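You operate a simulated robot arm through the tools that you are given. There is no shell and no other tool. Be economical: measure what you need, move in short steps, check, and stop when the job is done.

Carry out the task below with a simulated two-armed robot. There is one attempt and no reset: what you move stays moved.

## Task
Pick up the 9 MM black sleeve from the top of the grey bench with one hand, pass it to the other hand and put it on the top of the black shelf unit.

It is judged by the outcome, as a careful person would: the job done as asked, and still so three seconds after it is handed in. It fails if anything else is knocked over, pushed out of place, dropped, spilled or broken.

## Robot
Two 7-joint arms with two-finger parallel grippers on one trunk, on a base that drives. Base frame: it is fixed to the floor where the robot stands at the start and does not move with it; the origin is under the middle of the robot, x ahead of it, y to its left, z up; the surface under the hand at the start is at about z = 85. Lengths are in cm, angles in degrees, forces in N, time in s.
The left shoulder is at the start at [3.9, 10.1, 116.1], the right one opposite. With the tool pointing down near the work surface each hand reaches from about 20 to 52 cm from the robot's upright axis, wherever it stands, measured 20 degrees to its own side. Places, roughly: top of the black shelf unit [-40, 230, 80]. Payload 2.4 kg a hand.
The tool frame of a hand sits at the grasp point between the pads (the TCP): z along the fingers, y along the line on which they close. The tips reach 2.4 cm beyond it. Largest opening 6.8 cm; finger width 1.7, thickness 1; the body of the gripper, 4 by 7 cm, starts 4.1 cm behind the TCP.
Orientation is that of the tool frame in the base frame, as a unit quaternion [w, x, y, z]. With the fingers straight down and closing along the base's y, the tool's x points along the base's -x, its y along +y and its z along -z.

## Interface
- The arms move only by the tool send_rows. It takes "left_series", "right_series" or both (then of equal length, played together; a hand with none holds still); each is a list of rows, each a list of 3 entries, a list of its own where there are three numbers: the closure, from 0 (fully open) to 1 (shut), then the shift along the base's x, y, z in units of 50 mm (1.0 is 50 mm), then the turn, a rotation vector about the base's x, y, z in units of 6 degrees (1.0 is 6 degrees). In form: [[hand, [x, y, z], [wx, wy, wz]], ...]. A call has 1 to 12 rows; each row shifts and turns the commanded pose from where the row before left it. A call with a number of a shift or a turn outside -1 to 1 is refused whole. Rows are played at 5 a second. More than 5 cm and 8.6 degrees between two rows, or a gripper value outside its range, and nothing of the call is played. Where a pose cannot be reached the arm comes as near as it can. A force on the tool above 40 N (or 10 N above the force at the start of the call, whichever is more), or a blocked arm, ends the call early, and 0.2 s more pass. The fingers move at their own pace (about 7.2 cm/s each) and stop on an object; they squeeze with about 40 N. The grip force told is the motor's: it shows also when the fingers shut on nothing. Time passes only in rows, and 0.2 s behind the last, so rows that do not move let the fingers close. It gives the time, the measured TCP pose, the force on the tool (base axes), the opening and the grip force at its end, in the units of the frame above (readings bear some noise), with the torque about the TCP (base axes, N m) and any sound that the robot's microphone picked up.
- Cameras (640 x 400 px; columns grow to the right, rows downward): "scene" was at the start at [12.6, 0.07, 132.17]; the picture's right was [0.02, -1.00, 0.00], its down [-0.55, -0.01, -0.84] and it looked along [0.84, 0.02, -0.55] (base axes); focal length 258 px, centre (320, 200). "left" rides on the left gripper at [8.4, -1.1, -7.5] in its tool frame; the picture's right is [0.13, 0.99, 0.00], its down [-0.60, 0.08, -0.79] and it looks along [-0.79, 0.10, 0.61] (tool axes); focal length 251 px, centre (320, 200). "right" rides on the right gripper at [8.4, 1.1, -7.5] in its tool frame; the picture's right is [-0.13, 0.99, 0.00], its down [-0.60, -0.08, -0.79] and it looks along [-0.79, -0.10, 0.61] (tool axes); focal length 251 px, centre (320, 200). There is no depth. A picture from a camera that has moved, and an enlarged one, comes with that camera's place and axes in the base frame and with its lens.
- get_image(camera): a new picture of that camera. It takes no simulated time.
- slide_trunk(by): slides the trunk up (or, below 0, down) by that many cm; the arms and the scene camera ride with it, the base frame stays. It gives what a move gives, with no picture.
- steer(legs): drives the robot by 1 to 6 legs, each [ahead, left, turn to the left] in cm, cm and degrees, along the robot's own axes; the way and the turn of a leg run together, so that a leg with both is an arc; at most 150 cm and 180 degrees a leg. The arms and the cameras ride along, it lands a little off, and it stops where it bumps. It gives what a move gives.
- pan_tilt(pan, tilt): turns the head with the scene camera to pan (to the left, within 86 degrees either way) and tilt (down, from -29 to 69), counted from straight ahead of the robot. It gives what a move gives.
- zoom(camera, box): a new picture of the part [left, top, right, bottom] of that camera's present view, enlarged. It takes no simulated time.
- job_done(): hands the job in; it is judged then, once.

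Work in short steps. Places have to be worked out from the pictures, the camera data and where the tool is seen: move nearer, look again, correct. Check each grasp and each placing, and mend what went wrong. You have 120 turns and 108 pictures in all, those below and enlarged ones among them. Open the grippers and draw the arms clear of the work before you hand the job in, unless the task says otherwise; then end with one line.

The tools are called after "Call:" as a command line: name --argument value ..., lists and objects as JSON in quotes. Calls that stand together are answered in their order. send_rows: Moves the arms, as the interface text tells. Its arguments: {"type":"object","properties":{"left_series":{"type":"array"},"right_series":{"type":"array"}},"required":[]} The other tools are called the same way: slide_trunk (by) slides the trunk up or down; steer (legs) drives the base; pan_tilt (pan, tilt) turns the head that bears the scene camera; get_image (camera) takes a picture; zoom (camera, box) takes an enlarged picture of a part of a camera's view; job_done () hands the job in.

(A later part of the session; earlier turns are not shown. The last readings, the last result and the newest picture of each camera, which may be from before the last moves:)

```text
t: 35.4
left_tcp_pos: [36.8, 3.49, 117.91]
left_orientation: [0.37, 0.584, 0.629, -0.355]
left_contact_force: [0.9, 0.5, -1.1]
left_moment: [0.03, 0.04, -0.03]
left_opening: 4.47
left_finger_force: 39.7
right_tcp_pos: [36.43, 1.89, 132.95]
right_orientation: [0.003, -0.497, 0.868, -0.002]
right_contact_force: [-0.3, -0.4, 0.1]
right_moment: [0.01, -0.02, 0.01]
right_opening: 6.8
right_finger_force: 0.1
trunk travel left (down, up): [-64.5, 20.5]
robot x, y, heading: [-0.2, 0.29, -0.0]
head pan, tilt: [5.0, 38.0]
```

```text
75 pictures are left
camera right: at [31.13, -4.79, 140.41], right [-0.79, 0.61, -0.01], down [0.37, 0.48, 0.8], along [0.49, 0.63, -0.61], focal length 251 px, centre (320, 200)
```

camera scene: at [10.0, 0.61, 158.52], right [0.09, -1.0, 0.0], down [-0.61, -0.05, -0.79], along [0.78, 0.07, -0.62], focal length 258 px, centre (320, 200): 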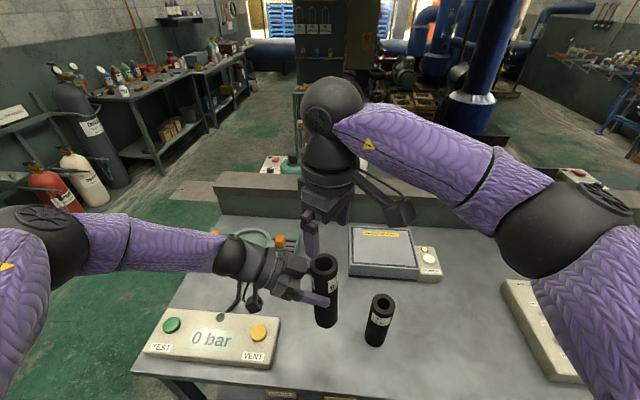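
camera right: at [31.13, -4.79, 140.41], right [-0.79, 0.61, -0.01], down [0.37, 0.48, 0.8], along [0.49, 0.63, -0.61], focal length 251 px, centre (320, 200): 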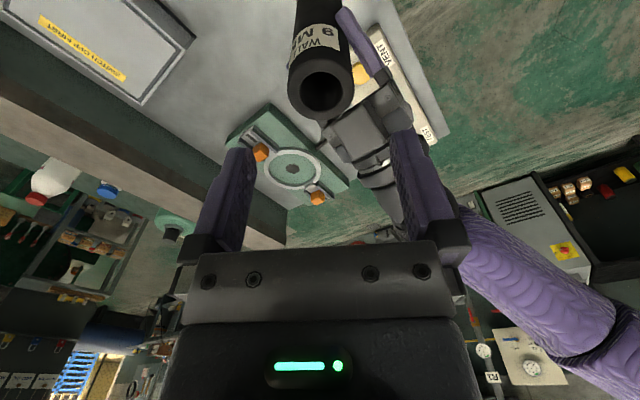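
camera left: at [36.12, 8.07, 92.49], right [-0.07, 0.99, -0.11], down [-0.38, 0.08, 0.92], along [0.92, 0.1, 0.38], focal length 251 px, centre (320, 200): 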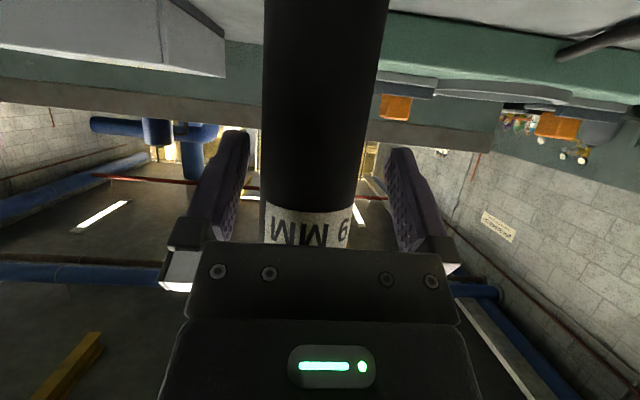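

It's reachable here without complaint. I add 18° more yaw and then measure the sleeve's top with the right camera.

Call:
send_rows --right_series '[[0, [0, 0, 0], [0, 0, 1]], [0, [0, 0, 0], [0, 0, 1]], [0, [0, 0, 0], [0, 0, 1]], [0, [0, 0, 0], [0, 0, 0]]]'

Call:
get_image --camera "right"

Call:
zoom --camera "scene" --box '[220, 180, 420, 340]'

```text
t: 36.4
left_tcp_pos: [36.81, 3.57, 118.1]
left_orientation: [0.37, 0.585, 0.628, -0.356]
left_contact_force: [0.7, 0.2, -0.5]
left_moment: [0.02, 0.0, 0.01]
left_opening: 4.46
left_finger_force: 39.6
right_tcp_pos: [33.92, -1.27, 132.6]
right_orientation: [0.004, -0.557, 0.831, -0.005]
right_contact_force: [0.0, 0.1, -0.9]
right_moment: [-0.05, 0.02, 0.01]
right_opening: 6.83
right_finger_force: 0.0
right hand out of reach, approached as far as the arm can: row 1, 2, 3
trunk travel left (down, up): [-64.5, 20.5]
robot x, y, heading: [-0.07, 0.19, 0.1]
head pan, tilt: [5.0, 38.0]
```

```text
74 pictures are left
camera right: at [29.52, -8.66, 140.06], right [-0.87, 0.5, -0.01], down [0.29, 0.53, 0.79], along [0.4, 0.69, -0.61], focal length 251 px, centre (320, 200)
```

right: 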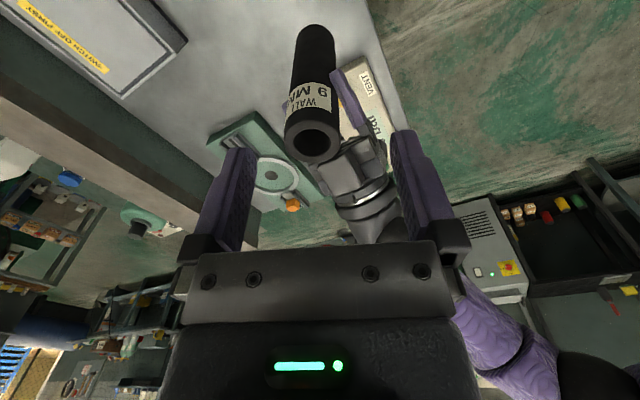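

```text
2.50 times, centred on (320, 260) of scene
camera zoom: at [10.04, 0.71, 158.51], right [0.09, -1.0, 0.0], down [-0.61, -0.05, -0.79], along [0.78, 0.07, -0.62], focal length 645 px, centre (320, 50)
```

zoom: 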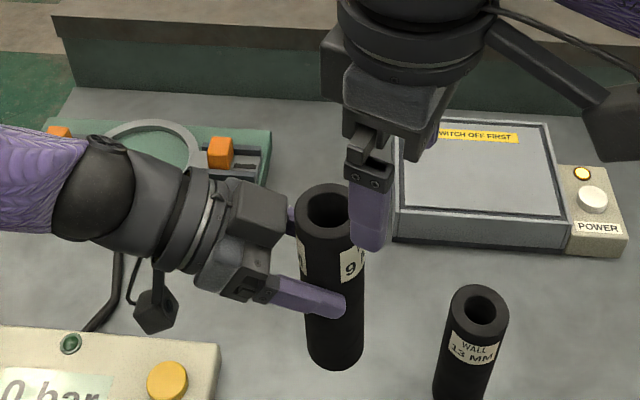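

Top-of-sleeve estimates average about (36.6, 2.4, 124.3). The yaw limit here is around 65°, so I go back to 60°, which is enough. Then I line up above the sleeve at TCP z 129.

Call:
send_rows --right_series '[[0, [0, 0, 0], [0, 0, -0.6]], [0, [0.27, 0.37, 0], [0, 0, -0.6]], [0, [0.27, 0.37, -0.3], [0, 0, 0]], [0, [0, 0, -0.3], [0, 0, 0]], [0, [0, 0, 0], [0, 0, 0]]]'

Call:
get_image --camera "right"

Call:
zoom --camera "scene" --box '[220, 180, 420, 340]'

```text
t: 37.6
left_tcp_pos: [36.73, 3.59, 117.87]
left_orientation: [0.37, 0.584, 0.628, -0.356]
left_contact_force: [-0.5, 1.3, -1.1]
left_moment: [0.01, 0.01, 0.0]
left_opening: 4.46
left_finger_force: 40.1
right_tcp_pos: [36.46, 2.34, 129.58]
right_orientation: [0.004, -0.503, 0.865, -0.006]
right_contact_force: [0.2, 0.2, 0.6]
right_moment: [0.03, 0.0, -0.02]
right_opening: 6.8
right_finger_force: 0.1
trunk travel left (down, up): [-64.5, 20.5]
robot x, y, heading: [-0.04, 0.2, 0.1]
head pan, tilt: [5.0, 38.0]
```

```text
72 pictures are left
camera right: at [31.32, -4.36, 137.05], right [-0.8, 0.6, -0.01], down [0.36, 0.49, 0.79], along [0.48, 0.63, -0.61], focal length 251 px, centre (320, 200)
```

right: 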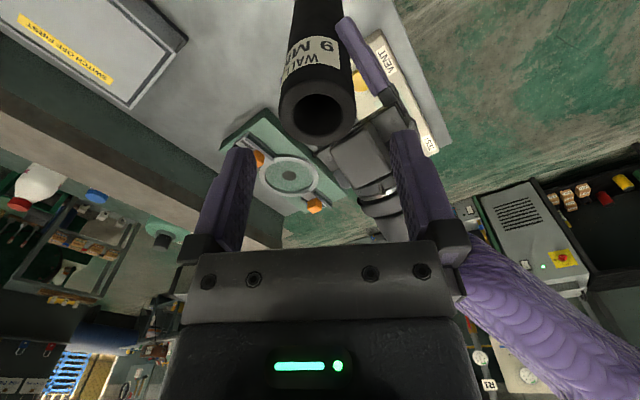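

```text
2.50 times, centred on (320, 260) of scene
camera zoom: at [10.02, 0.66, 158.51], right [0.09, -1.0, 0.0], down [-0.61, -0.05, -0.79], along [0.78, 0.07, -0.62], focal length 645 px, centre (320, 50)
```

zoom: 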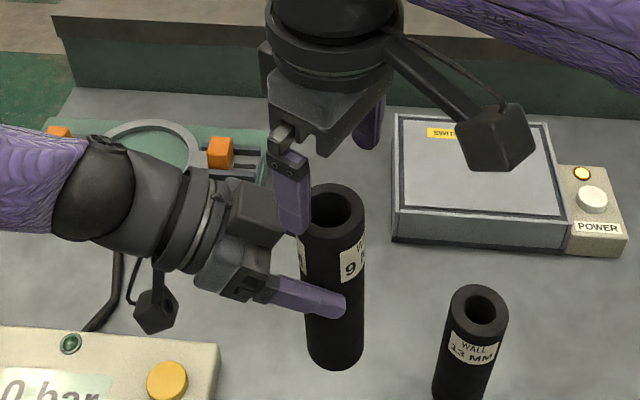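

The sleeve's rim is centred under the right hand to within a few millimetres. The fingertips must stay above about z 120 to clear the left fingers, so I lower to TCP z≈125.5 first and check.

Call:
send_rows --right_series '[[0, [0.02, 0, -0.3], [0, 0, 0]], [0, [0, 0, -0.3], [0, 0, 0]], [0, [0, 0, -0.22], [0, 0, 0]], [0, [0, 0, 0], [0, 0, 0]]]'

Call:
get_image --camera "right"

Call:
zoom --camera "scene" --box '[240, 190, 400, 310]'

```text
t: 38.6
left_tcp_pos: [36.72, 3.49, 118.0]
left_orientation: [0.371, 0.584, 0.628, -0.356]
left_contact_force: [-0.1, -0.4, -0.6]
left_moment: [-0.02, 0.02, -0.02]
left_opening: 4.46
left_finger_force: 40.2
right_tcp_pos: [36.75, 2.26, 125.29]
right_orientation: [0.003, -0.503, 0.864, -0.005]
right_contact_force: [-0.4, 0.1, -0.2]
right_moment: [-0.03, -0.01, 0.01]
right_opening: 6.78
right_finger_force: 0.0
trunk travel left (down, up): [-64.5, 20.5]
robot x, y, heading: [0.16, 0.18, -0.3]
head pan, tilt: [5.0, 38.0]
```

```text
70 pictures are left
camera right: at [31.47, -4.43, 132.89], right [-0.8, 0.6, -0.01], down [0.36, 0.49, 0.79], along [0.48, 0.63, -0.61], focal length 251 px, centre (320, 200)
```

right: 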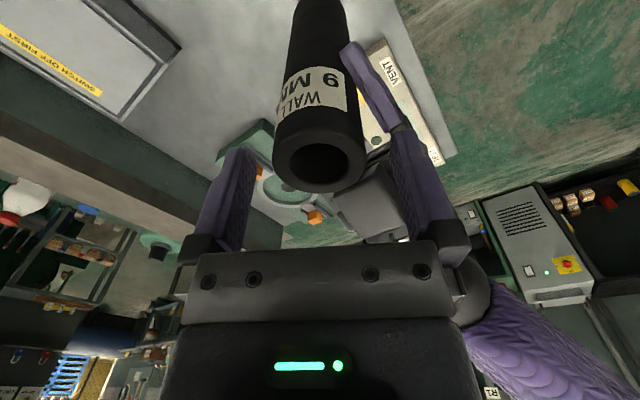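

```text
3.33 times, centred on (320, 250) of scene
camera zoom: at [10.01, 0.65, 158.51], right [0.09, -1.0, 0.0], down [-0.61, -0.05, -0.79], along [0.78, 0.07, -0.62], focal length 860 px, centre (320, 33)
```

zoom: 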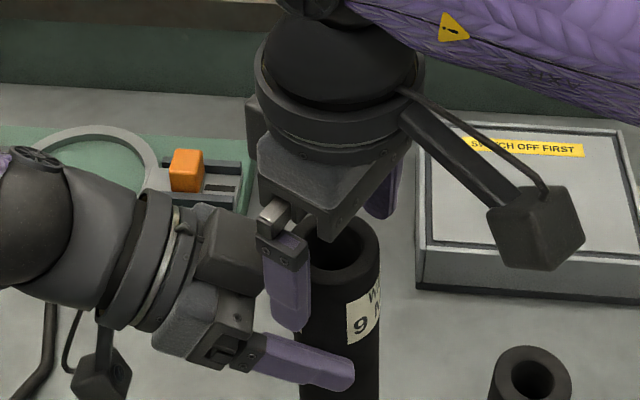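

The hand is centred, with the rim at about z 123.8. I lower another 2.1 cm, leaving the fingertips about 1 cm above the left fingers, and close the right hand.

Call:
send_rows --right_series '[[0, [-0.02, 0, -0.22], [0, 0, 0]], [0, [0, 0, -0.2], [0, 0, 0]], [0, [0, 0, 0], [0, 0, 0]]]'

Call:
zoom --camera "scene" --box '[240, 190, 400, 310]'

Call:
get_image --camera "right"

```text
t: 39.4
left_tcp_pos: [36.79, 3.55, 117.98]
left_orientation: [0.371, 0.584, 0.629, -0.355]
left_contact_force: [0.0, -0.7, -0.8]
left_moment: [0.0, 0.02, 0.03]
left_opening: 4.41
left_finger_force: 40.1
right_tcp_pos: [36.75, 2.03, 123.43]
right_orientation: [0.004, -0.503, 0.864, -0.005]
right_contact_force: [0.1, 0.4, -0.4]
right_moment: [-0.04, 0.04, 0.02]
right_opening: 6.77
right_finger_force: 0.1
trunk travel left (down, up): [-64.5, 20.5]
robot x, y, heading: [-0.08, -0.03, -0.0]
head pan, tilt: [5.0, 38.0]
```

```text
3.33 times, centred on (320, 250) of scene
camera zoom: at [10.02, 0.65, 158.51], right [0.09, -1.0, 0.0], down [-0.61, -0.05, -0.79], along [0.78, 0.07, -0.62], focal length 860 px, centre (320, 33)
```

zoom: 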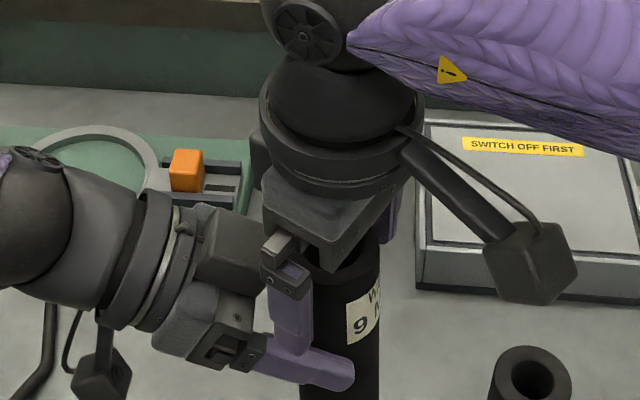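

```text
67 pictures are left
camera right: at [31.47, -4.54, 130.87], right [-0.8, 0.6, -0.01], down [0.36, 0.49, 0.79], along [0.48, 0.63, -0.61], focal length 251 px, centre (320, 200)
```

right: 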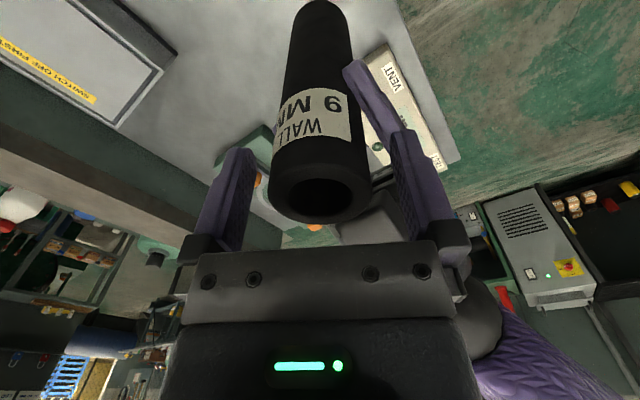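

There's no contact yet and the overlap is about 2.8 cm. I go 0.4 cm lower and close the right hand gently in steps.

Call:
send_rows --right_series '[[0, [0, 0, -0.08], [0, 0, 0]], [0.2, [0, 0, 0], [0, 0, 0]], [0.4, [0, 0, 0], [0, 0, 0]], [1, [0, 0, 0], [0, 0, 0]], [1, [0, 0, 0], [0, 0, 0]]]'

Call:
get_image --camera "right"

Call:
zoom --camera "scene" --box '[240, 190, 400, 310]'

```text
t: 40.6
left_tcp_pos: [36.7, 3.63, 117.96]
left_orientation: [0.371, 0.584, 0.629, -0.355]
left_contact_force: [-11.1, 6.3, 4.1]
left_moment: [-0.26, -0.46, 0.06]
left_opening: 4.43
left_finger_force: 39.7
right_tcp_pos: [36.68, 2.24, 123.0]
right_orientation: [0.003, -0.503, 0.864, -0.006]
right_contact_force: [10.8, -6.5, -3.5]
right_moment: [-0.08, -0.09, -0.19]
right_opening: 4.42
right_finger_force: 39.8
trunk travel left (down, up): [-64.5, 20.5]
robot x, y, heading: [-0.24, 0.21, -0.0]
head pan, tilt: [5.0, 38.0]
```

```text
66 pictures are left
camera right: at [31.52, -4.46, 130.47], right [-0.8, 0.6, -0.01], down [0.36, 0.49, 0.79], along [0.49, 0.63, -0.61], focal length 251 px, centre (320, 200)
```

right: 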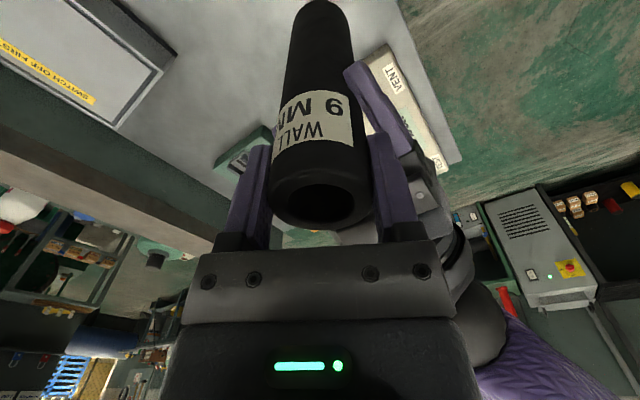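

```text
3.33 times, centred on (320, 250) of scene
camera zoom: at [10.02, 0.65, 158.51], right [0.09, -1.0, 0.0], down [-0.61, -0.05, -0.79], along [0.78, 0.07, -0.62], focal length 860 px, centre (320, 33)
```

zoom: 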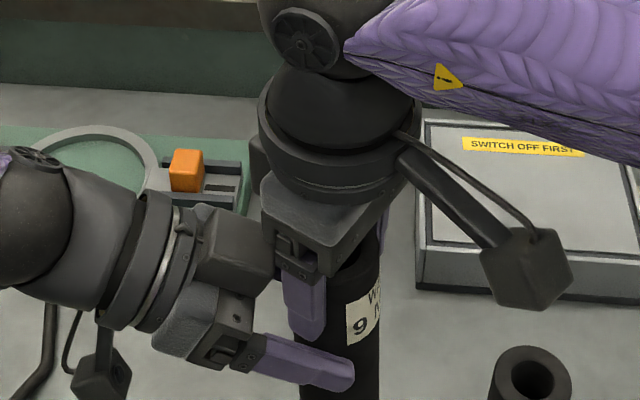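

Both hands hold the sleeve, with about 12 N of side load from a slight misalignment. I ease the right hand by 1.5 mm along that force to relieve it.

Call:
send_rows --right_series '[[1, [0.03, -0.018, 0], [0, 0, 0]], [1, [0, 0, 0], [0, 0, 0]]]'

```text
t: 41.2
left_tcp_pos: [36.76, 3.37, 118.01]
left_orientation: [0.371, 0.584, 0.629, -0.355]
left_contact_force: [-5.0, -1.7, -4.3]
left_moment: [0.05, -0.15, 0.28]
left_opening: 4.44
left_finger_force: 39.9
right_tcp_pos: [36.75, 2.12, 123.04]
right_orientation: [0.004, -0.504, 0.864, -0.004]
right_contact_force: [5.2, 2.2, 4.9]
right_moment: [0.14, -0.09, -0.29]
right_opening: 4.38
right_finger_force: 40.0
trunk travel left (down, up): [-64.5, 20.5]
robot x, y, heading: [-0.13, 0.15, -0.0]
head pan, tilt: [5.0, 38.0]
```

The side load is now about 5 N. I open the left hand while the right keeps its grip.

Call:
send_rows --left_series '[[0.35, [0, 0, 0], [0, 0, 0]], [0.2, [0, 0, 0], [0, 0, 0]], [0, [0, 0, 0], [0, 0, 0]], [0, [0, 0, 0], [0, 0, 0]]]' --right_series '[[1, [0, 0, 0], [0, 0, 0]], [1, [0, 0, 0], [0, 0, 0]], [1, [0, 0, 0], [0, 0, 0]], [1, [0, 0, 0], [0, 0, 0]]]'

Call:
get_image --camera "right"

Call:
get_image --camera "scene"

```text
t: 42.2
left_tcp_pos: [36.75, 3.39, 118.0]
left_orientation: [0.371, 0.584, 0.628, -0.355]
left_contact_force: [-0.3, 0.3, -0.6]
left_moment: [0.01, 0.01, 0.03]
left_opening: 6.83
left_finger_force: 0.1
right_tcp_pos: [36.77, 2.04, 122.94]
right_orientation: [0.004, -0.503, 0.864, -0.004]
right_contact_force: [-0.4, -1.0, 0.0]
right_moment: [-0.01, -0.01, 0.0]
right_opening: 4.38
right_finger_force: 39.8
trunk travel left (down, up): [-64.5, 20.5]
robot x, y, heading: [0.16, 0.4, 0.0]
head pan, tilt: [5.0, 38.0]
```

```text
64 pictures are left
camera right: at [31.57, -4.54, 130.42], right [-0.8, 0.6, -0.01], down [0.36, 0.49, 0.79], along [0.48, 0.63, -0.61], focal length 251 px, centre (320, 200)
```

right: 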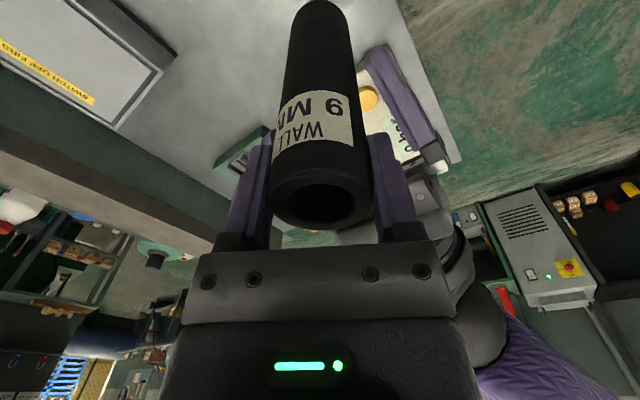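

```text
63 pictures are left
camera scene: at [10.02, 0.65, 158.51], right [0.09, -1.0, 0.0], down [-0.61, -0.05, -0.79], along [0.78, 0.07, -0.62], focal length 258 px, centre (320, 200)
```

scene: 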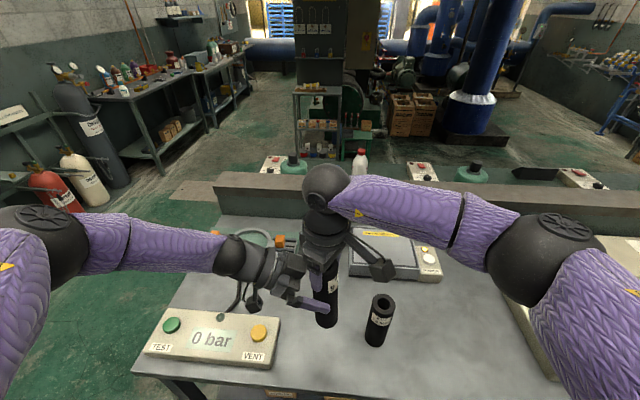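

The right hand alone holds the sleeve now. I draw the left hand straight back to the left.

Call:
send_rows --left_series '[[0, [0, 0.3, 0], [0, 0, 0]], [0, [0, 0.5, 0], [0, 0, 0]], [0, [0, 0.6, 0], [0, 0, 0]], [0, [0, 0.6, 0], [0, 0, 0]], [0, [0, 0.6, 0], [0, 0, 0]], [0, [0, 0, 0], [0, 0, 0]]]' --right_series '[[1, [0, 0, 0], [0, 0, 0]], [1, [0, 0, 0], [0, 0, 0]], [1, [0, 0, 0], [0, 0, 0]], [1, [0, 0, 0], [0, 0, 0]], [1, [0, 0, 0], [0, 0, 0]], [1, [0, 0, 0], [0, 0, 0]]]'

Call:
get_image --camera "scene"

```text
t: 43.6
left_tcp_pos: [36.58, 16.47, 118.18]
left_orientation: [0.37, 0.585, 0.629, -0.355]
left_contact_force: [-0.3, 0.2, 0.1]
left_moment: [-0.01, 0.03, 0.01]
left_opening: 6.82
left_finger_force: 0.0
right_tcp_pos: [36.83, 2.17, 122.97]
right_orientation: [0.004, -0.503, 0.864, -0.005]
right_contact_force: [0.3, -0.2, -0.2]
right_moment: [0.01, -0.03, 0.01]
right_opening: 4.37
right_finger_force: 40.4
trunk travel left (down, up): [-64.5, 20.5]
robot x, y, heading: [-0.13, -0.52, -0.1]
head pan, tilt: [5.0, 38.0]
```

```text
62 pictures are left
camera scene: at [10.03, 0.62, 158.51], right [0.09, -1.0, 0.0], down [-0.61, -0.05, -0.79], along [0.78, 0.07, -0.62], focal length 258 px, centre (320, 200)
```

scene: 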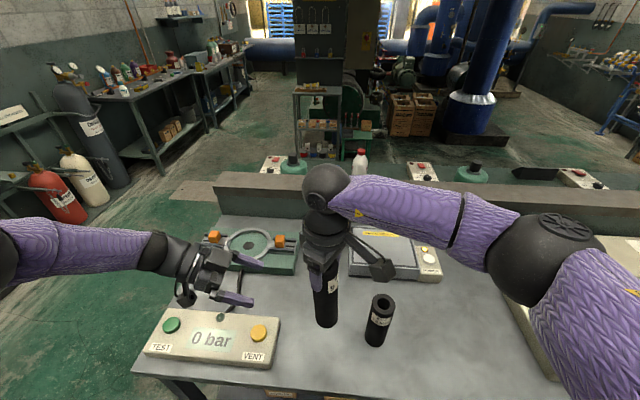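

It's clear. I bring both hands back to their plain orientations in free air, with the right hand moving the sleeve nearer the robot and away from the 13 MM one.

Call:
send_rows --left_series '[[0, [0, 0, 0], [0, 0, 1]], [0, [0, 0, 0], [0, 0, 1]], [0, [0, 0, 0], [0, 0, 1]], [0, [0, 0, 0], [0, 0, 1]], [0, [0, 0, 0], [0, 0, 1]], [0, [0, 0, 0], [0, 0, 1]], [0, [0, 0, 0], [0, 0, 1]], [0, [0, 0, 0], [0, 0, 1]], [0, [0, 0, 0], [0, 0, 1]], [0, [0, 0, 0], [0, 0, 1]], [0, [0, 0, 0], [0, 0, 1]], [0, [0, 0, 0], [0, 0, 1]]]' --right_series '[[1, [-0.1, 0, 0.1], [0, 0, -1]], [1, [-0.1, -0.1, 0.2], [0, 0, -1]], [1, [-0.1, -0.2, 0.2], [0, 0, -1]], [1, [0, -0.3, 0.2], [0, 0, -1]], [1, [0, -0.3, 0], [0, 0, -1]], [1, [0, -0.3, 0], [0, 0, -1]], [1, [0, -0.3, 0], [0, 0, -1]], [1, [0, -0.3, 0], [0, 0, -1]], [1, [0, -0.3, 0], [0, 0, -1]], [1, [0, -0.3, 0], [0, 0, -1]], [1, [0, 0, 0], [0, 0, 0]], [1, [0, 0, 0], [0, 0, 0]]]'

Call:
send_rows --left_series '[[0, [0, 0, 0.1], [0, 0, 1]], [0, [0, 0, 0.1], [0, 0, 1]], [0, [0, 0, 0.1], [0, 1, 0.4]], [0, [0, 0, 0], [0, 1, 0]], [0, [0, 0, 0], [0, 1, 0]], [0, [0, 0, 0], [0, 1, 0]], [0, [0, 0, 0], [0, 1, 0]], [0, [0, 0, 0], [0, 1, 0]], [0, [0, 0, 0], [0, 1, 0]], [0, [0, 0, 0], [0, 1, 0]], [0, [0, 0, 0], [0, 1, 0]], [0, [0, 0, 0], [0, 1, 0]]]'

Call:
get_image --camera "scene"

Call:
get_image --camera "right"

```text
t: 46.2
left_tcp_pos: [36.66, 16.42, 118.07]
left_orientation: [0.507, 0.103, 0.853, -0.068]
left_contact_force: [0.0, 0.2, -0.5]
left_moment: [0.0, 0.04, 0.03]
left_opening: 6.84
left_finger_force: 0.1
right_tcp_pos: [35.07, -9.97, 126.35]
right_orientation: [0.001, -0.004, 1.0, -0.006]
right_contact_force: [0.3, -0.1, -0.9]
right_moment: [0.01, 0.04, 0.0]
right_opening: 4.4
right_finger_force: 40.2
trunk travel left (down, up): [-64.5, 20.5]
robot x, y, heading: [0.31, -0.47, -0.1]
head pan, tilt: [5.0, 38.0]
```

```text
t: 48.8
left_tcp_pos: [34.93, 20.27, 117.56]
left_orientation: [0.013, 0.004, 0.999, -0.03]
left_contact_force: [-1.1, 0.3, 0.2]
left_moment: [-0.01, 0.01, 0.0]
left_opening: 6.78
left_finger_force: 0.1
left hand out of reach, approached as far as the arm can: row 1, 2, 3
right_tcp_pos: [35.16, -9.86, 126.36]
right_orientation: [0.0, -0.004, 1.0, -0.006]
right_contact_force: [0.2, -0.2, -0.2]
right_moment: [0.03, 0.01, 0.01]
right_opening: 4.4
right_finger_force: 40.1
trunk travel left (down, up): [-64.5, 20.5]
robot x, y, heading: [0.0, 0.16, -0.1]
head pan, tilt: [5.0, 38.0]
```

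```text
61 pictures are left
camera scene: at [10.05, 0.64, 158.51], right [0.09, -1.0, 0.0], down [-0.61, -0.05, -0.79], along [0.78, 0.07, -0.62], focal length 258 px, centre (320, 200)
```

scene: 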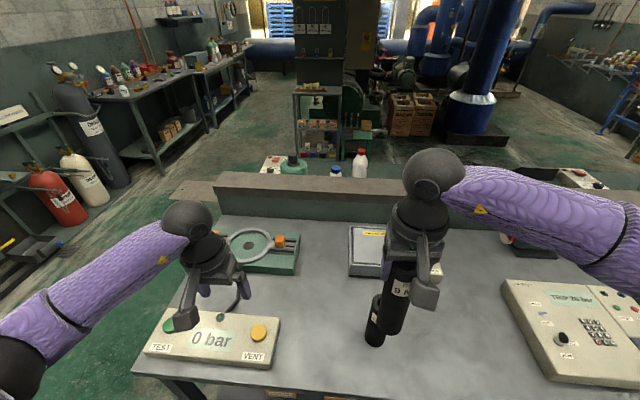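

```text
60 pictures are left
camera right: at [26.75, -8.68, 133.8], right [0.12, 0.99, -0.01], down [0.6, -0.06, 0.79], along [0.79, -0.1, -0.61], focal length 251 px, centre (320, 200)
```

right: 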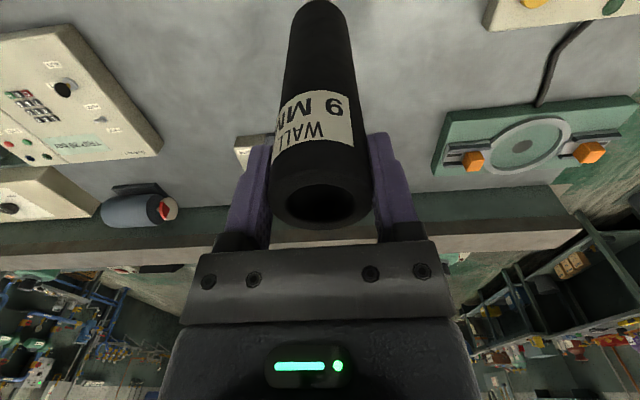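

Everything is upright and high enough to clear the bench items. I look left once more along the driving path before moving.

Call:
pan_tilt --pan 86 --tilt 30

Call:
get_image --camera "scene"

```text
t: 50.3
left_tcp_pos: [34.81, 20.2, 117.45]
left_orientation: [0.015, 0.004, 0.999, -0.03]
left_contact_force: [-0.7, -0.5, -0.5]
left_moment: [-0.05, -0.02, 0.04]
left_opening: 6.82
left_finger_force: 0.0
right_tcp_pos: [35.13, -9.86, 126.29]
right_orientation: [0.0, -0.003, 1.0, -0.006]
right_contact_force: [0.3, -0.2, 0.1]
right_moment: [-0.03, 0.01, 0.01]
right_opening: 4.38
right_finger_force: 39.9
trunk travel left (down, up): [-64.5, 20.5]
robot x, y, heading: [-0.38, -0.24, -0.0]
head pan, tilt: [85.9, 30.0]
```

```text
59 pictures are left
camera scene: at [2.06, 8.92, 159.75], right [1.0, -0.07, 0.0], down [-0.04, -0.5, -0.87], along [0.06, 0.86, -0.5], focal length 258 px, centre (320, 200)
```

scene: 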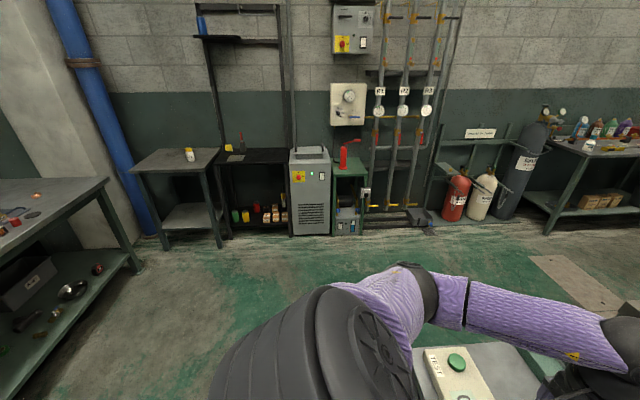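

The floor is clear up to the shelf. I back off 20 cm, turn left 90°, and drive about 110 cm toward it, with 22 cm leftward.

Call:
steer --legs '[[-20, 0, 0], [0, 0, 90], [60, 12, 0], [50, 10, 0]]'

Call:
pan_tilt --pan 0 --tilt 30

Call:
get_image --camera "scene"

```text
t: 61.5
left_tcp_pos: [-69.32, 143.24, 117.61]
left_orientation: [-0.032, 0.725, -0.688, 0.011]
left_contact_force: [-0.1, 0.1, 0.0]
left_moment: [-0.01, 0.0, 0.02]
left_opening: 6.8
left_finger_force: 0.1
right_tcp_pos: [-39.24, 145.43, 126.34]
right_orientation: [-0.005, 0.731, -0.682, 0.004]
right_contact_force: [-0.3, -0.2, -0.9]
right_moment: [-0.01, 0.01, 0.02]
right_opening: 4.38
right_finger_force: 39.9
trunk travel left (down, up): [-64.5, 20.5]
robot x, y, heading: [-47.17, 109.41, 93.6]
head pan, tilt: [85.9, 30.0]
```

```text
t: 63.1
left_tcp_pos: [-69.26, 143.27, 117.51]
left_orientation: [-0.031, 0.725, -0.688, 0.011]
left_contact_force: [0.2, 0.3, 1.3]
left_moment: [0.0, 0.03, 0.0]
left_opening: 6.81
left_finger_force: 0.1
right_tcp_pos: [-39.24, 145.36, 126.24]
right_orientation: [-0.005, 0.731, -0.682, 0.004]
right_contact_force: [0.2, 0.4, -0.9]
right_moment: [0.01, -0.01, -0.01]
right_opening: 4.4
right_finger_force: 40.1
trunk travel left (down, up): [-64.5, 20.5]
robot x, y, heading: [-46.52, 109.7, 93.2]
head pan, tilt: [0.0, 30.0]
```

```text
58 pictures are left
camera scene: at [-47.37, 119.78, 159.75], right [1.0, 0.06, 0.0], down [0.03, -0.5, -0.87], along [-0.05, 0.86, -0.5], focal length 258 px, centre (320, 200)
```

scene: 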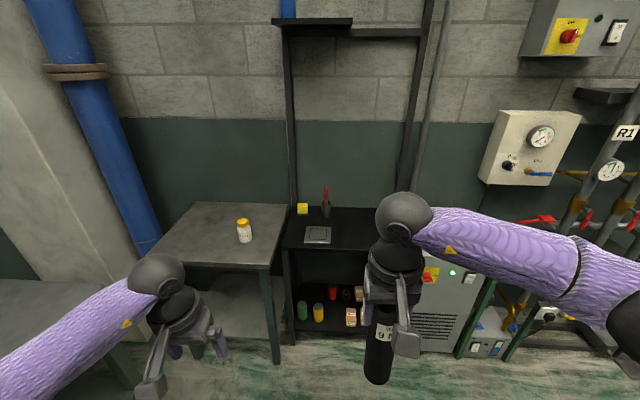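

The shelf top spans about x −70 to −10, y 210 to 250, z≈80, with its items on the left part, so I aim for (−28, 219). I straighten the heading and drive 50 cm ahead and 9 cm right.

Call:
steer --legs '[[0, 0, -3.3], [50, -9, 0]]'

Call:
pan_tilt --pan 0 --tilt 45

Call:
get_image --camera "scene"

Call:
get_image --camera "right"

```text
t: 66.5
left_tcp_pos: [-58.37, 196.06, 117.64]
left_orientation: [0.032, -0.705, 0.709, -0.012]
left_contact_force: [0.6, 0.3, 0.1]
left_moment: [-0.03, 0.0, 0.03]
left_opening: 6.78
left_finger_force: 0.1
right_tcp_pos: [-28.29, 196.29, 126.38]
right_orientation: [-0.004, 0.71, -0.704, 0.004]
right_contact_force: [-0.4, -0.6, -0.6]
right_moment: [-0.03, -0.02, -0.02]
right_opening: 4.38
right_finger_force: 39.6
trunk travel left (down, up): [-64.5, 20.5]
robot x, y, heading: [-38.03, 161.17, 90.2]
head pan, tilt: [0.0, 30.0]
```

```text
t: 67.3
left_tcp_pos: [-58.28, 196.01, 117.53]
left_orientation: [0.031, -0.705, 0.708, -0.012]
left_contact_force: [-0.1, 0.4, -0.1]
left_moment: [0.01, 0.0, -0.01]
left_opening: 6.78
left_finger_force: 0.0
right_tcp_pos: [-28.27, 196.26, 126.37]
right_orientation: [-0.004, 0.71, -0.704, 0.003]
right_contact_force: [0.6, 0.4, -1.5]
right_moment: [0.01, 0.0, -0.01]
right_opening: 4.41
right_finger_force: 40.1
trunk travel left (down, up): [-64.5, 20.5]
robot x, y, heading: [-38.01, 161.44, 90.4]
head pan, tilt: [0.0, 45.0]
```

```text
57 pictures are left
camera scene: at [-37.91, 170.33, 157.5], right [1.0, 0.0, 0.0], down [0.0, -0.71, -0.71], along [0.0, 0.71, -0.71], focal length 258 px, centre (320, 200)
```

scene: 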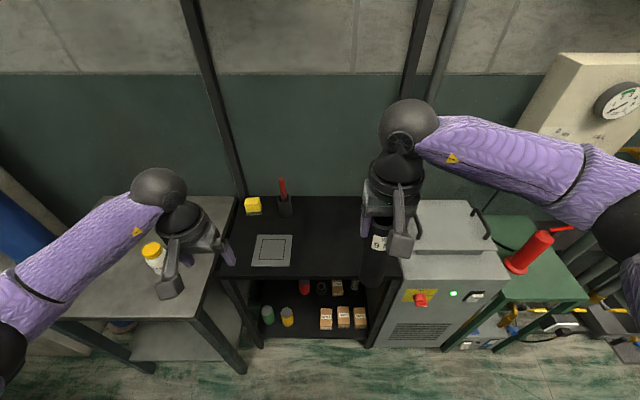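

```text
56 pictures are left
camera right: at [-29.38, 187.86, 133.8], right [-0.99, 0.12, -0.01], down [0.06, 0.6, 0.79], along [0.1, 0.79, -0.61], focal length 251 px, centre (320, 200)
```

right: 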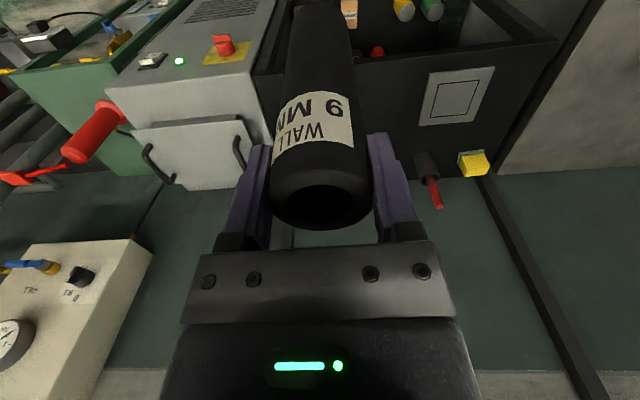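

I can see the free right part of the shelf, from x −46 to −14, with its front edge at y 212. I raise the left hand out of the way and extend the right arm 8 cm. Then I'll drive 17 cm ahead.

Call:
send_rows --left_series '[[0, [0, -0.2, 0.5], [0, 0, 0]], [0, [0, -0.2, 0.6], [0, 0, 0]], [0, [0, -0.2, 0.6], [0, 0, 0]], [0, [0, 0, 0.6], [0, 0, 0]], [0, [0, 0, 0.6], [0, 0, 0]], [0, [0, 0, 0], [0, 0, 0]]]' --right_series '[[1, [-0.07, 0.3, 0], [0, 0, 0]], [1, [-0.07, 0.4, 0], [0, 0, 0]], [1, [-0.07, 0.4, 0], [0, 0, 0]], [1, [-0.07, 0.3, 0], [0, 0, 0]], [1, [-0.07, 0.2, 0], [0, 0, 0]], [1, [0, 0, 0], [0, 0, 0]]]'

Call:
steer --legs '[[17, 0, 0]]'

Call:
get_image --camera "scene"

Call:
get_image --camera "right"

```text
t: 68.7
left_tcp_pos: [-58.58, 192.83, 132.07]
left_orientation: [0.032, -0.704, 0.709, -0.012]
left_contact_force: [0.7, -0.4, -1.6]
left_moment: [0.0, -0.02, -0.03]
left_opening: 6.78
left_finger_force: 0.0
right_tcp_pos: [-30.1, 204.15, 126.45]
right_orientation: [-0.005, 0.71, -0.704, 0.004]
right_contact_force: [0.0, 0.4, -0.5]
right_moment: [0.02, -0.01, -0.02]
right_opening: 4.37
right_finger_force: 40.0
trunk travel left (down, up): [-64.5, 20.5]
robot x, y, heading: [-38.13, 160.91, 90.1]
head pan, tilt: [0.0, 45.0]
```

```text
t: 70.2
left_tcp_pos: [-58.61, 209.83, 131.98]
left_orientation: [0.032, -0.703, 0.71, -0.012]
left_contact_force: [-0.8, 0.2, 0.1]
left_moment: [-0.01, -0.03, 0.0]
left_opening: 6.83
left_finger_force: 0.2
right_tcp_pos: [-29.93, 221.04, 126.41]
right_orientation: [-0.004, 0.709, -0.705, 0.005]
right_contact_force: [0.0, 0.3, -0.1]
right_moment: [-0.02, -0.02, -0.01]
right_opening: 4.38
right_finger_force: 40.3
trunk travel left (down, up): [-64.5, 20.5]
robot x, y, heading: [-38.15, 177.94, 90.0]
head pan, tilt: [0.0, 45.0]
```

```text
55 pictures are left
camera scene: at [-37.89, 187.27, 157.48], right [1.0, 0.0, 0.0], down [0.0, -0.71, -0.71], along [0.0, 0.71, -0.71], focal length 258 px, centre (320, 200)
```

scene: 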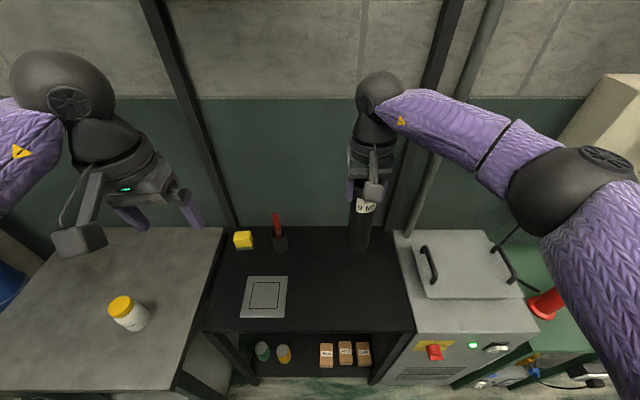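

```text
54 pictures are left
camera right: at [-31.1, 212.72, 133.89], right [-0.99, 0.12, -0.01], down [0.06, 0.6, 0.79], along [0.1, 0.79, -0.61], focal length 251 px, centre (320, 200)
```

right: 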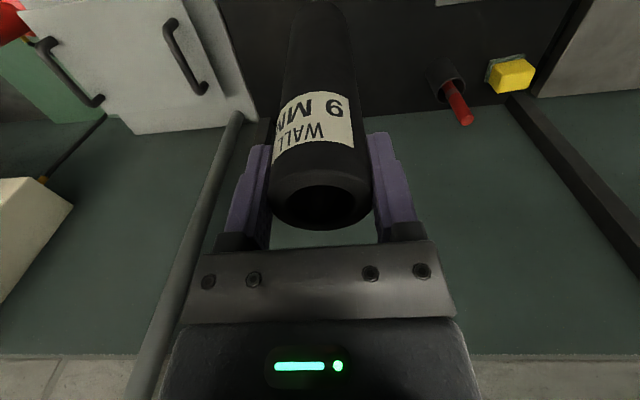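

The sleeve hangs over the free right part, about 8.5 cm in from the front edge and with its bottom at about z 110. I lower the trunk 16 cm and check.

Call:
slide_trunk --by -16

Call:
get_image --camera "scene"

```text
t: 72.0
left_tcp_pos: [-58.69, 209.82, 116.04]
left_orientation: [0.031, -0.703, 0.71, -0.012]
left_contact_force: [-0.7, -0.6, 0.1]
left_moment: [0.03, -0.02, 0.0]
left_opening: 6.79
left_finger_force: 0.1
right_tcp_pos: [-29.87, 220.88, 110.49]
right_orientation: [-0.004, 0.709, -0.705, 0.004]
right_contact_force: [-0.1, 0.5, -0.5]
right_moment: [0.01, 0.0, -0.01]
right_opening: 4.4
right_finger_force: 40.2
trunk travel left (down, up): [-48.5, 36.5]
robot x, y, heading: [-37.87, 177.64, 90.0]
head pan, tilt: [0.0, 45.0]
```

```text
53 pictures are left
camera scene: at [-37.89, 188.05, 141.46], right [1.0, 0.0, 0.0], down [0.0, -0.71, -0.71], along [0.0, 0.71, -0.71], focal length 258 px, centre (320, 200)
```

scene: 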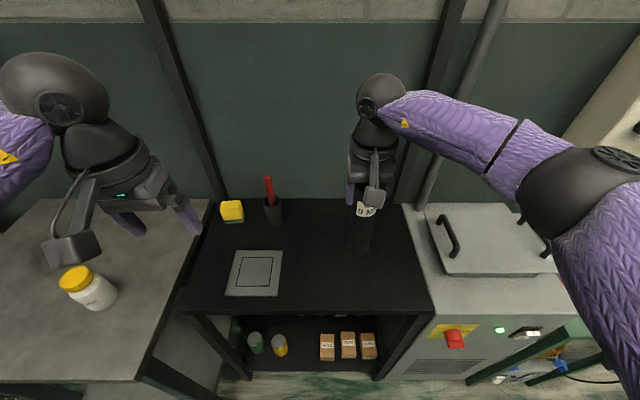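

The scene is consistent with a shelf height of about 80, and nothing is in the way. I lower 8 cm more with the trunk.

Call:
slide_trunk --by -8

Call:
zoom --camera "scene" --box '[280, 120, 480, 300]'

Call:
get_image --camera "left"

```text
t: 73.2
left_tcp_pos: [-58.64, 209.74, 107.92]
left_orientation: [0.031, -0.703, 0.71, -0.012]
left_contact_force: [1.0, 0.1, 0.8]
left_moment: [0.01, 0.0, 0.02]
left_opening: 6.81
left_finger_force: 0.1
right_tcp_pos: [-29.89, 220.95, 102.4]
right_orientation: [-0.005, 0.71, -0.704, 0.004]
right_contact_force: [-0.2, -0.1, -0.1]
right_moment: [0.01, -0.01, -0.03]
right_opening: 4.39
right_finger_force: 40.4
trunk travel left (down, up): [-40.5, 44.5]
robot x, y, heading: [-38.22, 177.96, 90.0]
head pan, tilt: [0.0, 45.0]
```

```text
2.22 times, centred on (380, 210) of scene
camera zoom: at [-37.89, 188.97, 133.42], right [1.0, 0.0, 0.0], down [0.0, -0.71, -0.71], along [0.0, 0.71, -0.71], focal length 573 px, centre (187, 178)
```

zoom: 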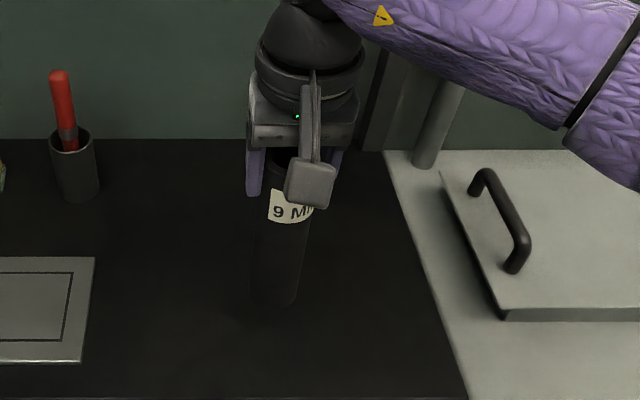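

```text
51 pictures are left
camera left: at [-58.0, 201.27, 115.28], right [-0.99, -0.12, -0.06], down [-0.12, 0.58, 0.8], along [-0.06, 0.8, -0.59], focal length 251 px, centre (320, 200)
```

left: 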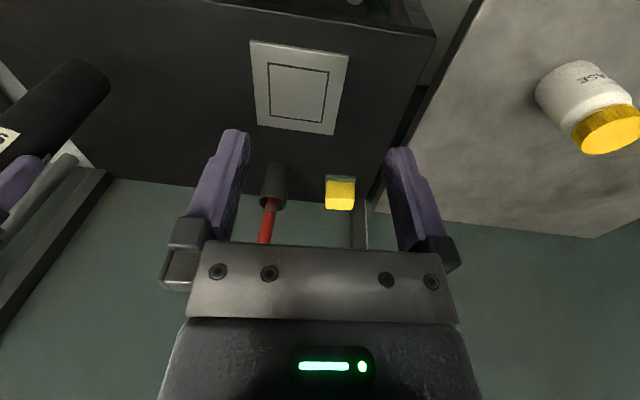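

The sleeve's bottom should be about 6 cm above the shelf. I lower 4.5 cm with the arm, then feel for contact.

Call:
send_rows --right_series '[[1, [0, 0, -0.3], [0, 0, 0]], [1, [0, 0, -0.3], [0, 0, 0]], [1, [0, 0, -0.3], [0, 0, 0]], [1, [0, 0, 0], [0, 0, 0]]]'

Call:
zoom --camera "scene" --box '[280, 120, 480, 300]'

Call:
get_image --camera "right"

```text
t: 74.2
left_tcp_pos: [-58.58, 209.8, 108.0]
left_orientation: [0.031, -0.703, 0.71, -0.012]
left_contact_force: [0.1, 0.3, -0.7]
left_moment: [0.01, -0.02, 0.01]
left_opening: 6.84
left_finger_force: 0.0
right_tcp_pos: [-29.81, 220.91, 97.9]
right_orientation: [-0.005, 0.71, -0.705, 0.005]
right_contact_force: [-0.3, -0.4, -0.3]
right_moment: [-0.01, 0.0, -0.01]
right_opening: 4.37
right_finger_force: 40.0
trunk travel left (down, up): [-40.5, 44.5]
robot x, y, heading: [-37.77, 178.17, 90.1]
head pan, tilt: [0.0, 45.0]
```

```text
2.22 times, centred on (380, 210) of scene
camera zoom: at [-37.89, 188.99, 133.41], right [1.0, 0.0, 0.0], down [0.0, -0.71, -0.71], along [0.0, 0.71, -0.71], focal length 573 px, centre (187, 178)
```

zoom: 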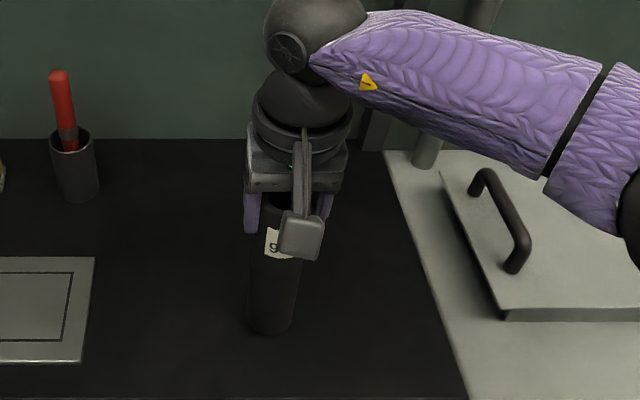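

```text
49 pictures are left
camera right: at [-30.96, 212.53, 105.45], right [-0.99, 0.12, -0.01], down [0.06, 0.6, 0.79], along [0.1, 0.79, -0.61], focal length 251 px, centre (320, 200)
```

right: 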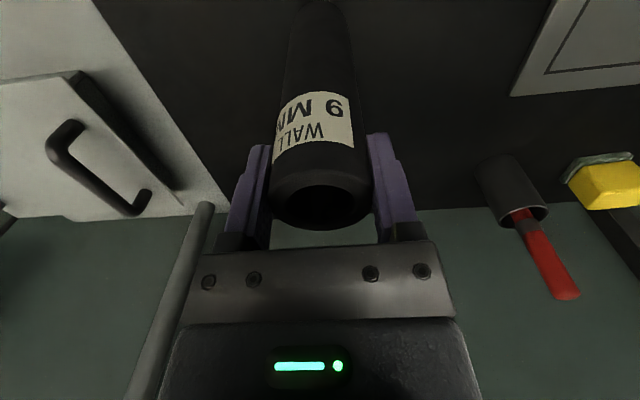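

There's no contact yet, so I lower in small steps until the shelf is felt.

Call:
send_rows --right_series '[[1, [0, 0, -0.1], [0, 0, 0]], [1, [0, 0, -0.06], [0, 0, 0]], [1, [0, 0, -0.06], [0, 0, 0]], [1, [0, 0, 0], [0, 0, 0]]]'

```text
t: 75.2
left_tcp_pos: [-58.58, 209.9, 108.08]
left_orientation: [0.032, -0.703, 0.71, -0.012]
left_contact_force: [0.4, -0.1, 0.2]
left_moment: [-0.01, 0.0, 0.02]
left_opening: 6.79
left_finger_force: 0.1
right_tcp_pos: [-29.91, 221.0, 96.8]
right_orientation: [-0.005, 0.71, -0.704, 0.003]
right_contact_force: [0.2, 0.2, -1.2]
right_moment: [-0.04, 0.0, 0.0]
right_opening: 4.36
right_finger_force: 39.7
trunk travel left (down, up): [-40.5, 44.5]
robot x, y, heading: [-37.97, 177.96, 89.9]
head pan, tilt: [0.0, 45.0]
```

Still no contact at TCP z 96.8, so I continue in 2–3 mm steps.

Call:
send_rows --right_series '[[1, [0, 0, -0.05], [0, 0, 0]], [1, [0, 0, -0.05], [0, 0, 0]], [1, [0, 0, -0.04], [0, 0, 0]], [1, [0, 0, 0], [0, 0, 0]]]'

```text
t: 76.2
left_tcp_pos: [-58.51, 209.66, 107.91]
left_orientation: [0.032, -0.704, 0.71, -0.012]
left_contact_force: [-0.1, -0.3, 0.3]
left_moment: [-0.02, 0.0, -0.03]
left_opening: 6.83
left_finger_force: 0.0
right_tcp_pos: [-30.01, 221.04, 96.19]
right_orientation: [-0.005, 0.71, -0.704, 0.004]
right_contact_force: [0.7, 0.3, -0.3]
right_moment: [-0.01, 0.01, -0.01]
right_opening: 4.37
right_finger_force: 39.7
trunk travel left (down, up): [-40.5, 44.5]
robot x, y, heading: [-38.04, 178.09, 89.9]
head pan, tilt: [0.0, 45.0]
```

Call:
send_rows --right_series '[[1, [0, 0, -0.05], [0, 0, 0]], [1, [0, 0, -0.05], [0, 0, 0]], [1, [0, 0, -0.05], [0, 0, 0]], [1, [0, 0, 0], [0, 0, 0]]]'

Call:
zoom --camera "scene" --box '[330, 180, 430, 290]'

```text
t: 77.0
left_tcp_pos: [-58.51, 209.48, 108.05]
left_orientation: [0.032, -0.704, 0.71, -0.011]
left_contact_force: [0.2, -0.4, -0.1]
left_moment: [-0.02, 0.03, 0.04]
left_opening: 6.82
left_finger_force: 0.1
right_tcp_pos: [-29.89, 221.01, 95.99]
right_orientation: [-0.007, 0.709, -0.705, 0.001]
right_contact_force: [2.9, -7.9, 21.0]
right_moment: [-0.93, -0.35, 0.03]
right_opening: 4.4
right_finger_force: 39.7
trunk travel left (down, up): [-40.5, 44.5]
robot x, y, heading: [-38.32, 177.74, 90.1]
head pan, tilt: [0.0, 45.0]
stopped in row 4 (right hand): the force on the tool passed its limit at 44 N (the readings are from after the stop); the commanded pose is now the measured one
```

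```text
3.64 times, centred on (380, 235) of scene
camera zoom: at [-37.87, 188.66, 133.45], right [1.0, 0.0, 0.0], down [0.0, -0.71, -0.71], along [0.0, 0.71, -0.71], focal length 938 px, centre (102, 73)
```

zoom: 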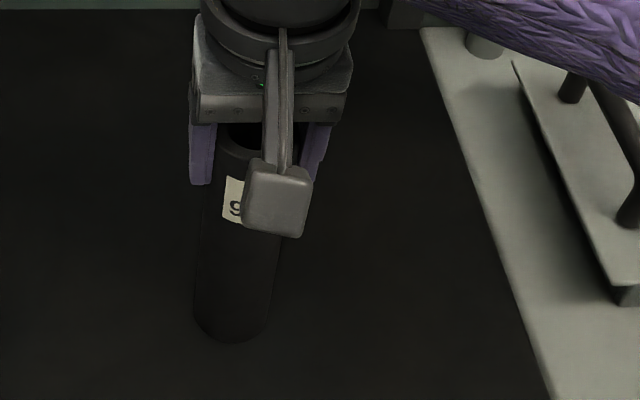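

The shelf was reached at TCP z≈96.0, as predicted. I back off about 1 mm to take off the pressing force and read again.

Call:
send_rows --right_series '[[1, [0, 0, 0.02], [0, 0, 0]], [1, [0, 0, 0], [0, 0, 0]]]'

```text
t: 77.6
left_tcp_pos: [-58.51, 209.66, 107.99]
left_orientation: [0.032, -0.703, 0.71, -0.011]
left_contact_force: [-0.7, 0.2, 0.3]
left_moment: [-0.02, -0.01, -0.02]
left_opening: 6.81
left_finger_force: 0.2
right_tcp_pos: [-29.96, 221.06, 95.97]
right_orientation: [-0.007, 0.709, -0.705, 0.002]
right_contact_force: [4.4, -8.1, 21.7]
right_moment: [-0.79, -0.56, -0.06]
right_opening: 4.4
right_finger_force: 40.0
trunk travel left (down, up): [-40.5, 44.5]
robot x, y, heading: [-38.27, 178.01, 90.1]
head pan, tilt: [0.0, 45.0]
```

Call:
send_rows --right_series '[[1, [0, 0, 0.03], [0, 0, 0]], [1, [0, 0, 0], [0, 0, 0]]]'

```text
t: 78.2
left_tcp_pos: [-58.44, 209.67, 107.94]
left_orientation: [0.031, -0.704, 0.71, -0.012]
left_contact_force: [0.7, -0.4, -0.4]
left_moment: [0.01, 0.0, 0.02]
left_opening: 6.79
left_finger_force: 0.1
right_tcp_pos: [-29.84, 221.17, 96.04]
right_orientation: [-0.007, 0.709, -0.705, 0.001]
right_contact_force: [-0.9, -1.0, -0.6]
right_moment: [0.01, 0.0, 0.0]
right_opening: 4.39
right_finger_force: 39.8
trunk travel left (down, up): [-40.5, 44.5]
robot x, y, heading: [-37.87, 177.53, 89.7]
head pan, tilt: [0.0, 45.0]
```

It's now just off contact, about 1 mm. The earlier contact moment suggests the back edge touches first, a slight tilt well within what will settle flat. I set it down lightly and open gradually.

Call:
send_rows --right_series '[[1, [0, 0, -0.01], [0, 0, 0]], [0.33, [0, 0, 0], [0, 0, 0]], [0.28, [0, 0, 0], [0, 0, 0]], [0.2, [0, 0, 0], [0, 0, 0]], [0.1, [0, 0, 0], [0, 0, 0]], [0, [0, 0, 0], [0, 0, 0]], [0, [0, 0, 0], [0, 0, 0]]]'

Call:
get_image --camera "right"

Call:
zoom --camera "scene" --box '[330, 180, 430, 290]'

```text
t: 79.8
left_tcp_pos: [-58.57, 209.9, 107.93]
left_orientation: [0.031, -0.704, 0.71, -0.011]
left_contact_force: [-0.3, 0.2, -0.2]
left_moment: [0.0, 0.01, 0.01]
left_opening: 6.79
left_finger_force: 0.0
right_tcp_pos: [-29.88, 221.12, 95.84]
right_orientation: [-0.006, 0.709, -0.705, 0.001]
right_contact_force: [0.2, 0.1, -0.7]
right_moment: [0.01, -0.02, 0.02]
right_opening: 6.79
right_finger_force: 0.1
trunk travel left (down, up): [-40.5, 44.5]
robot x, y, heading: [-37.95, 177.75, 90.0]
head pan, tilt: [0.0, 45.0]
```

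```text
47 pictures are left
camera right: at [-31.04, 212.72, 103.33], right [-0.99, 0.12, -0.01], down [0.07, 0.6, 0.8], along [0.11, 0.79, -0.6], focal length 251 px, centre (320, 200)
```

right: 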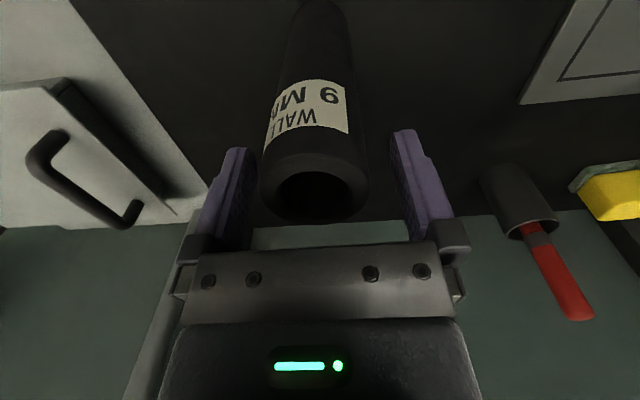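

```text
3.64 times, centred on (380, 235) of scene
camera zoom: at [-37.87, 188.97, 133.41], right [1.0, 0.0, 0.0], down [0.0, -0.71, -0.71], along [0.0, 0.71, -0.71], focal length 938 px, centre (102, 73)
```

zoom: 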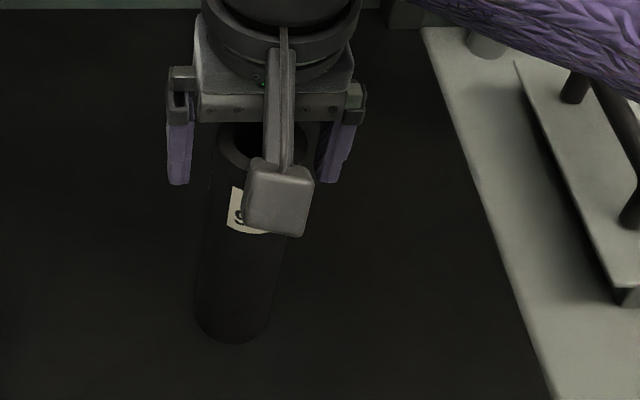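

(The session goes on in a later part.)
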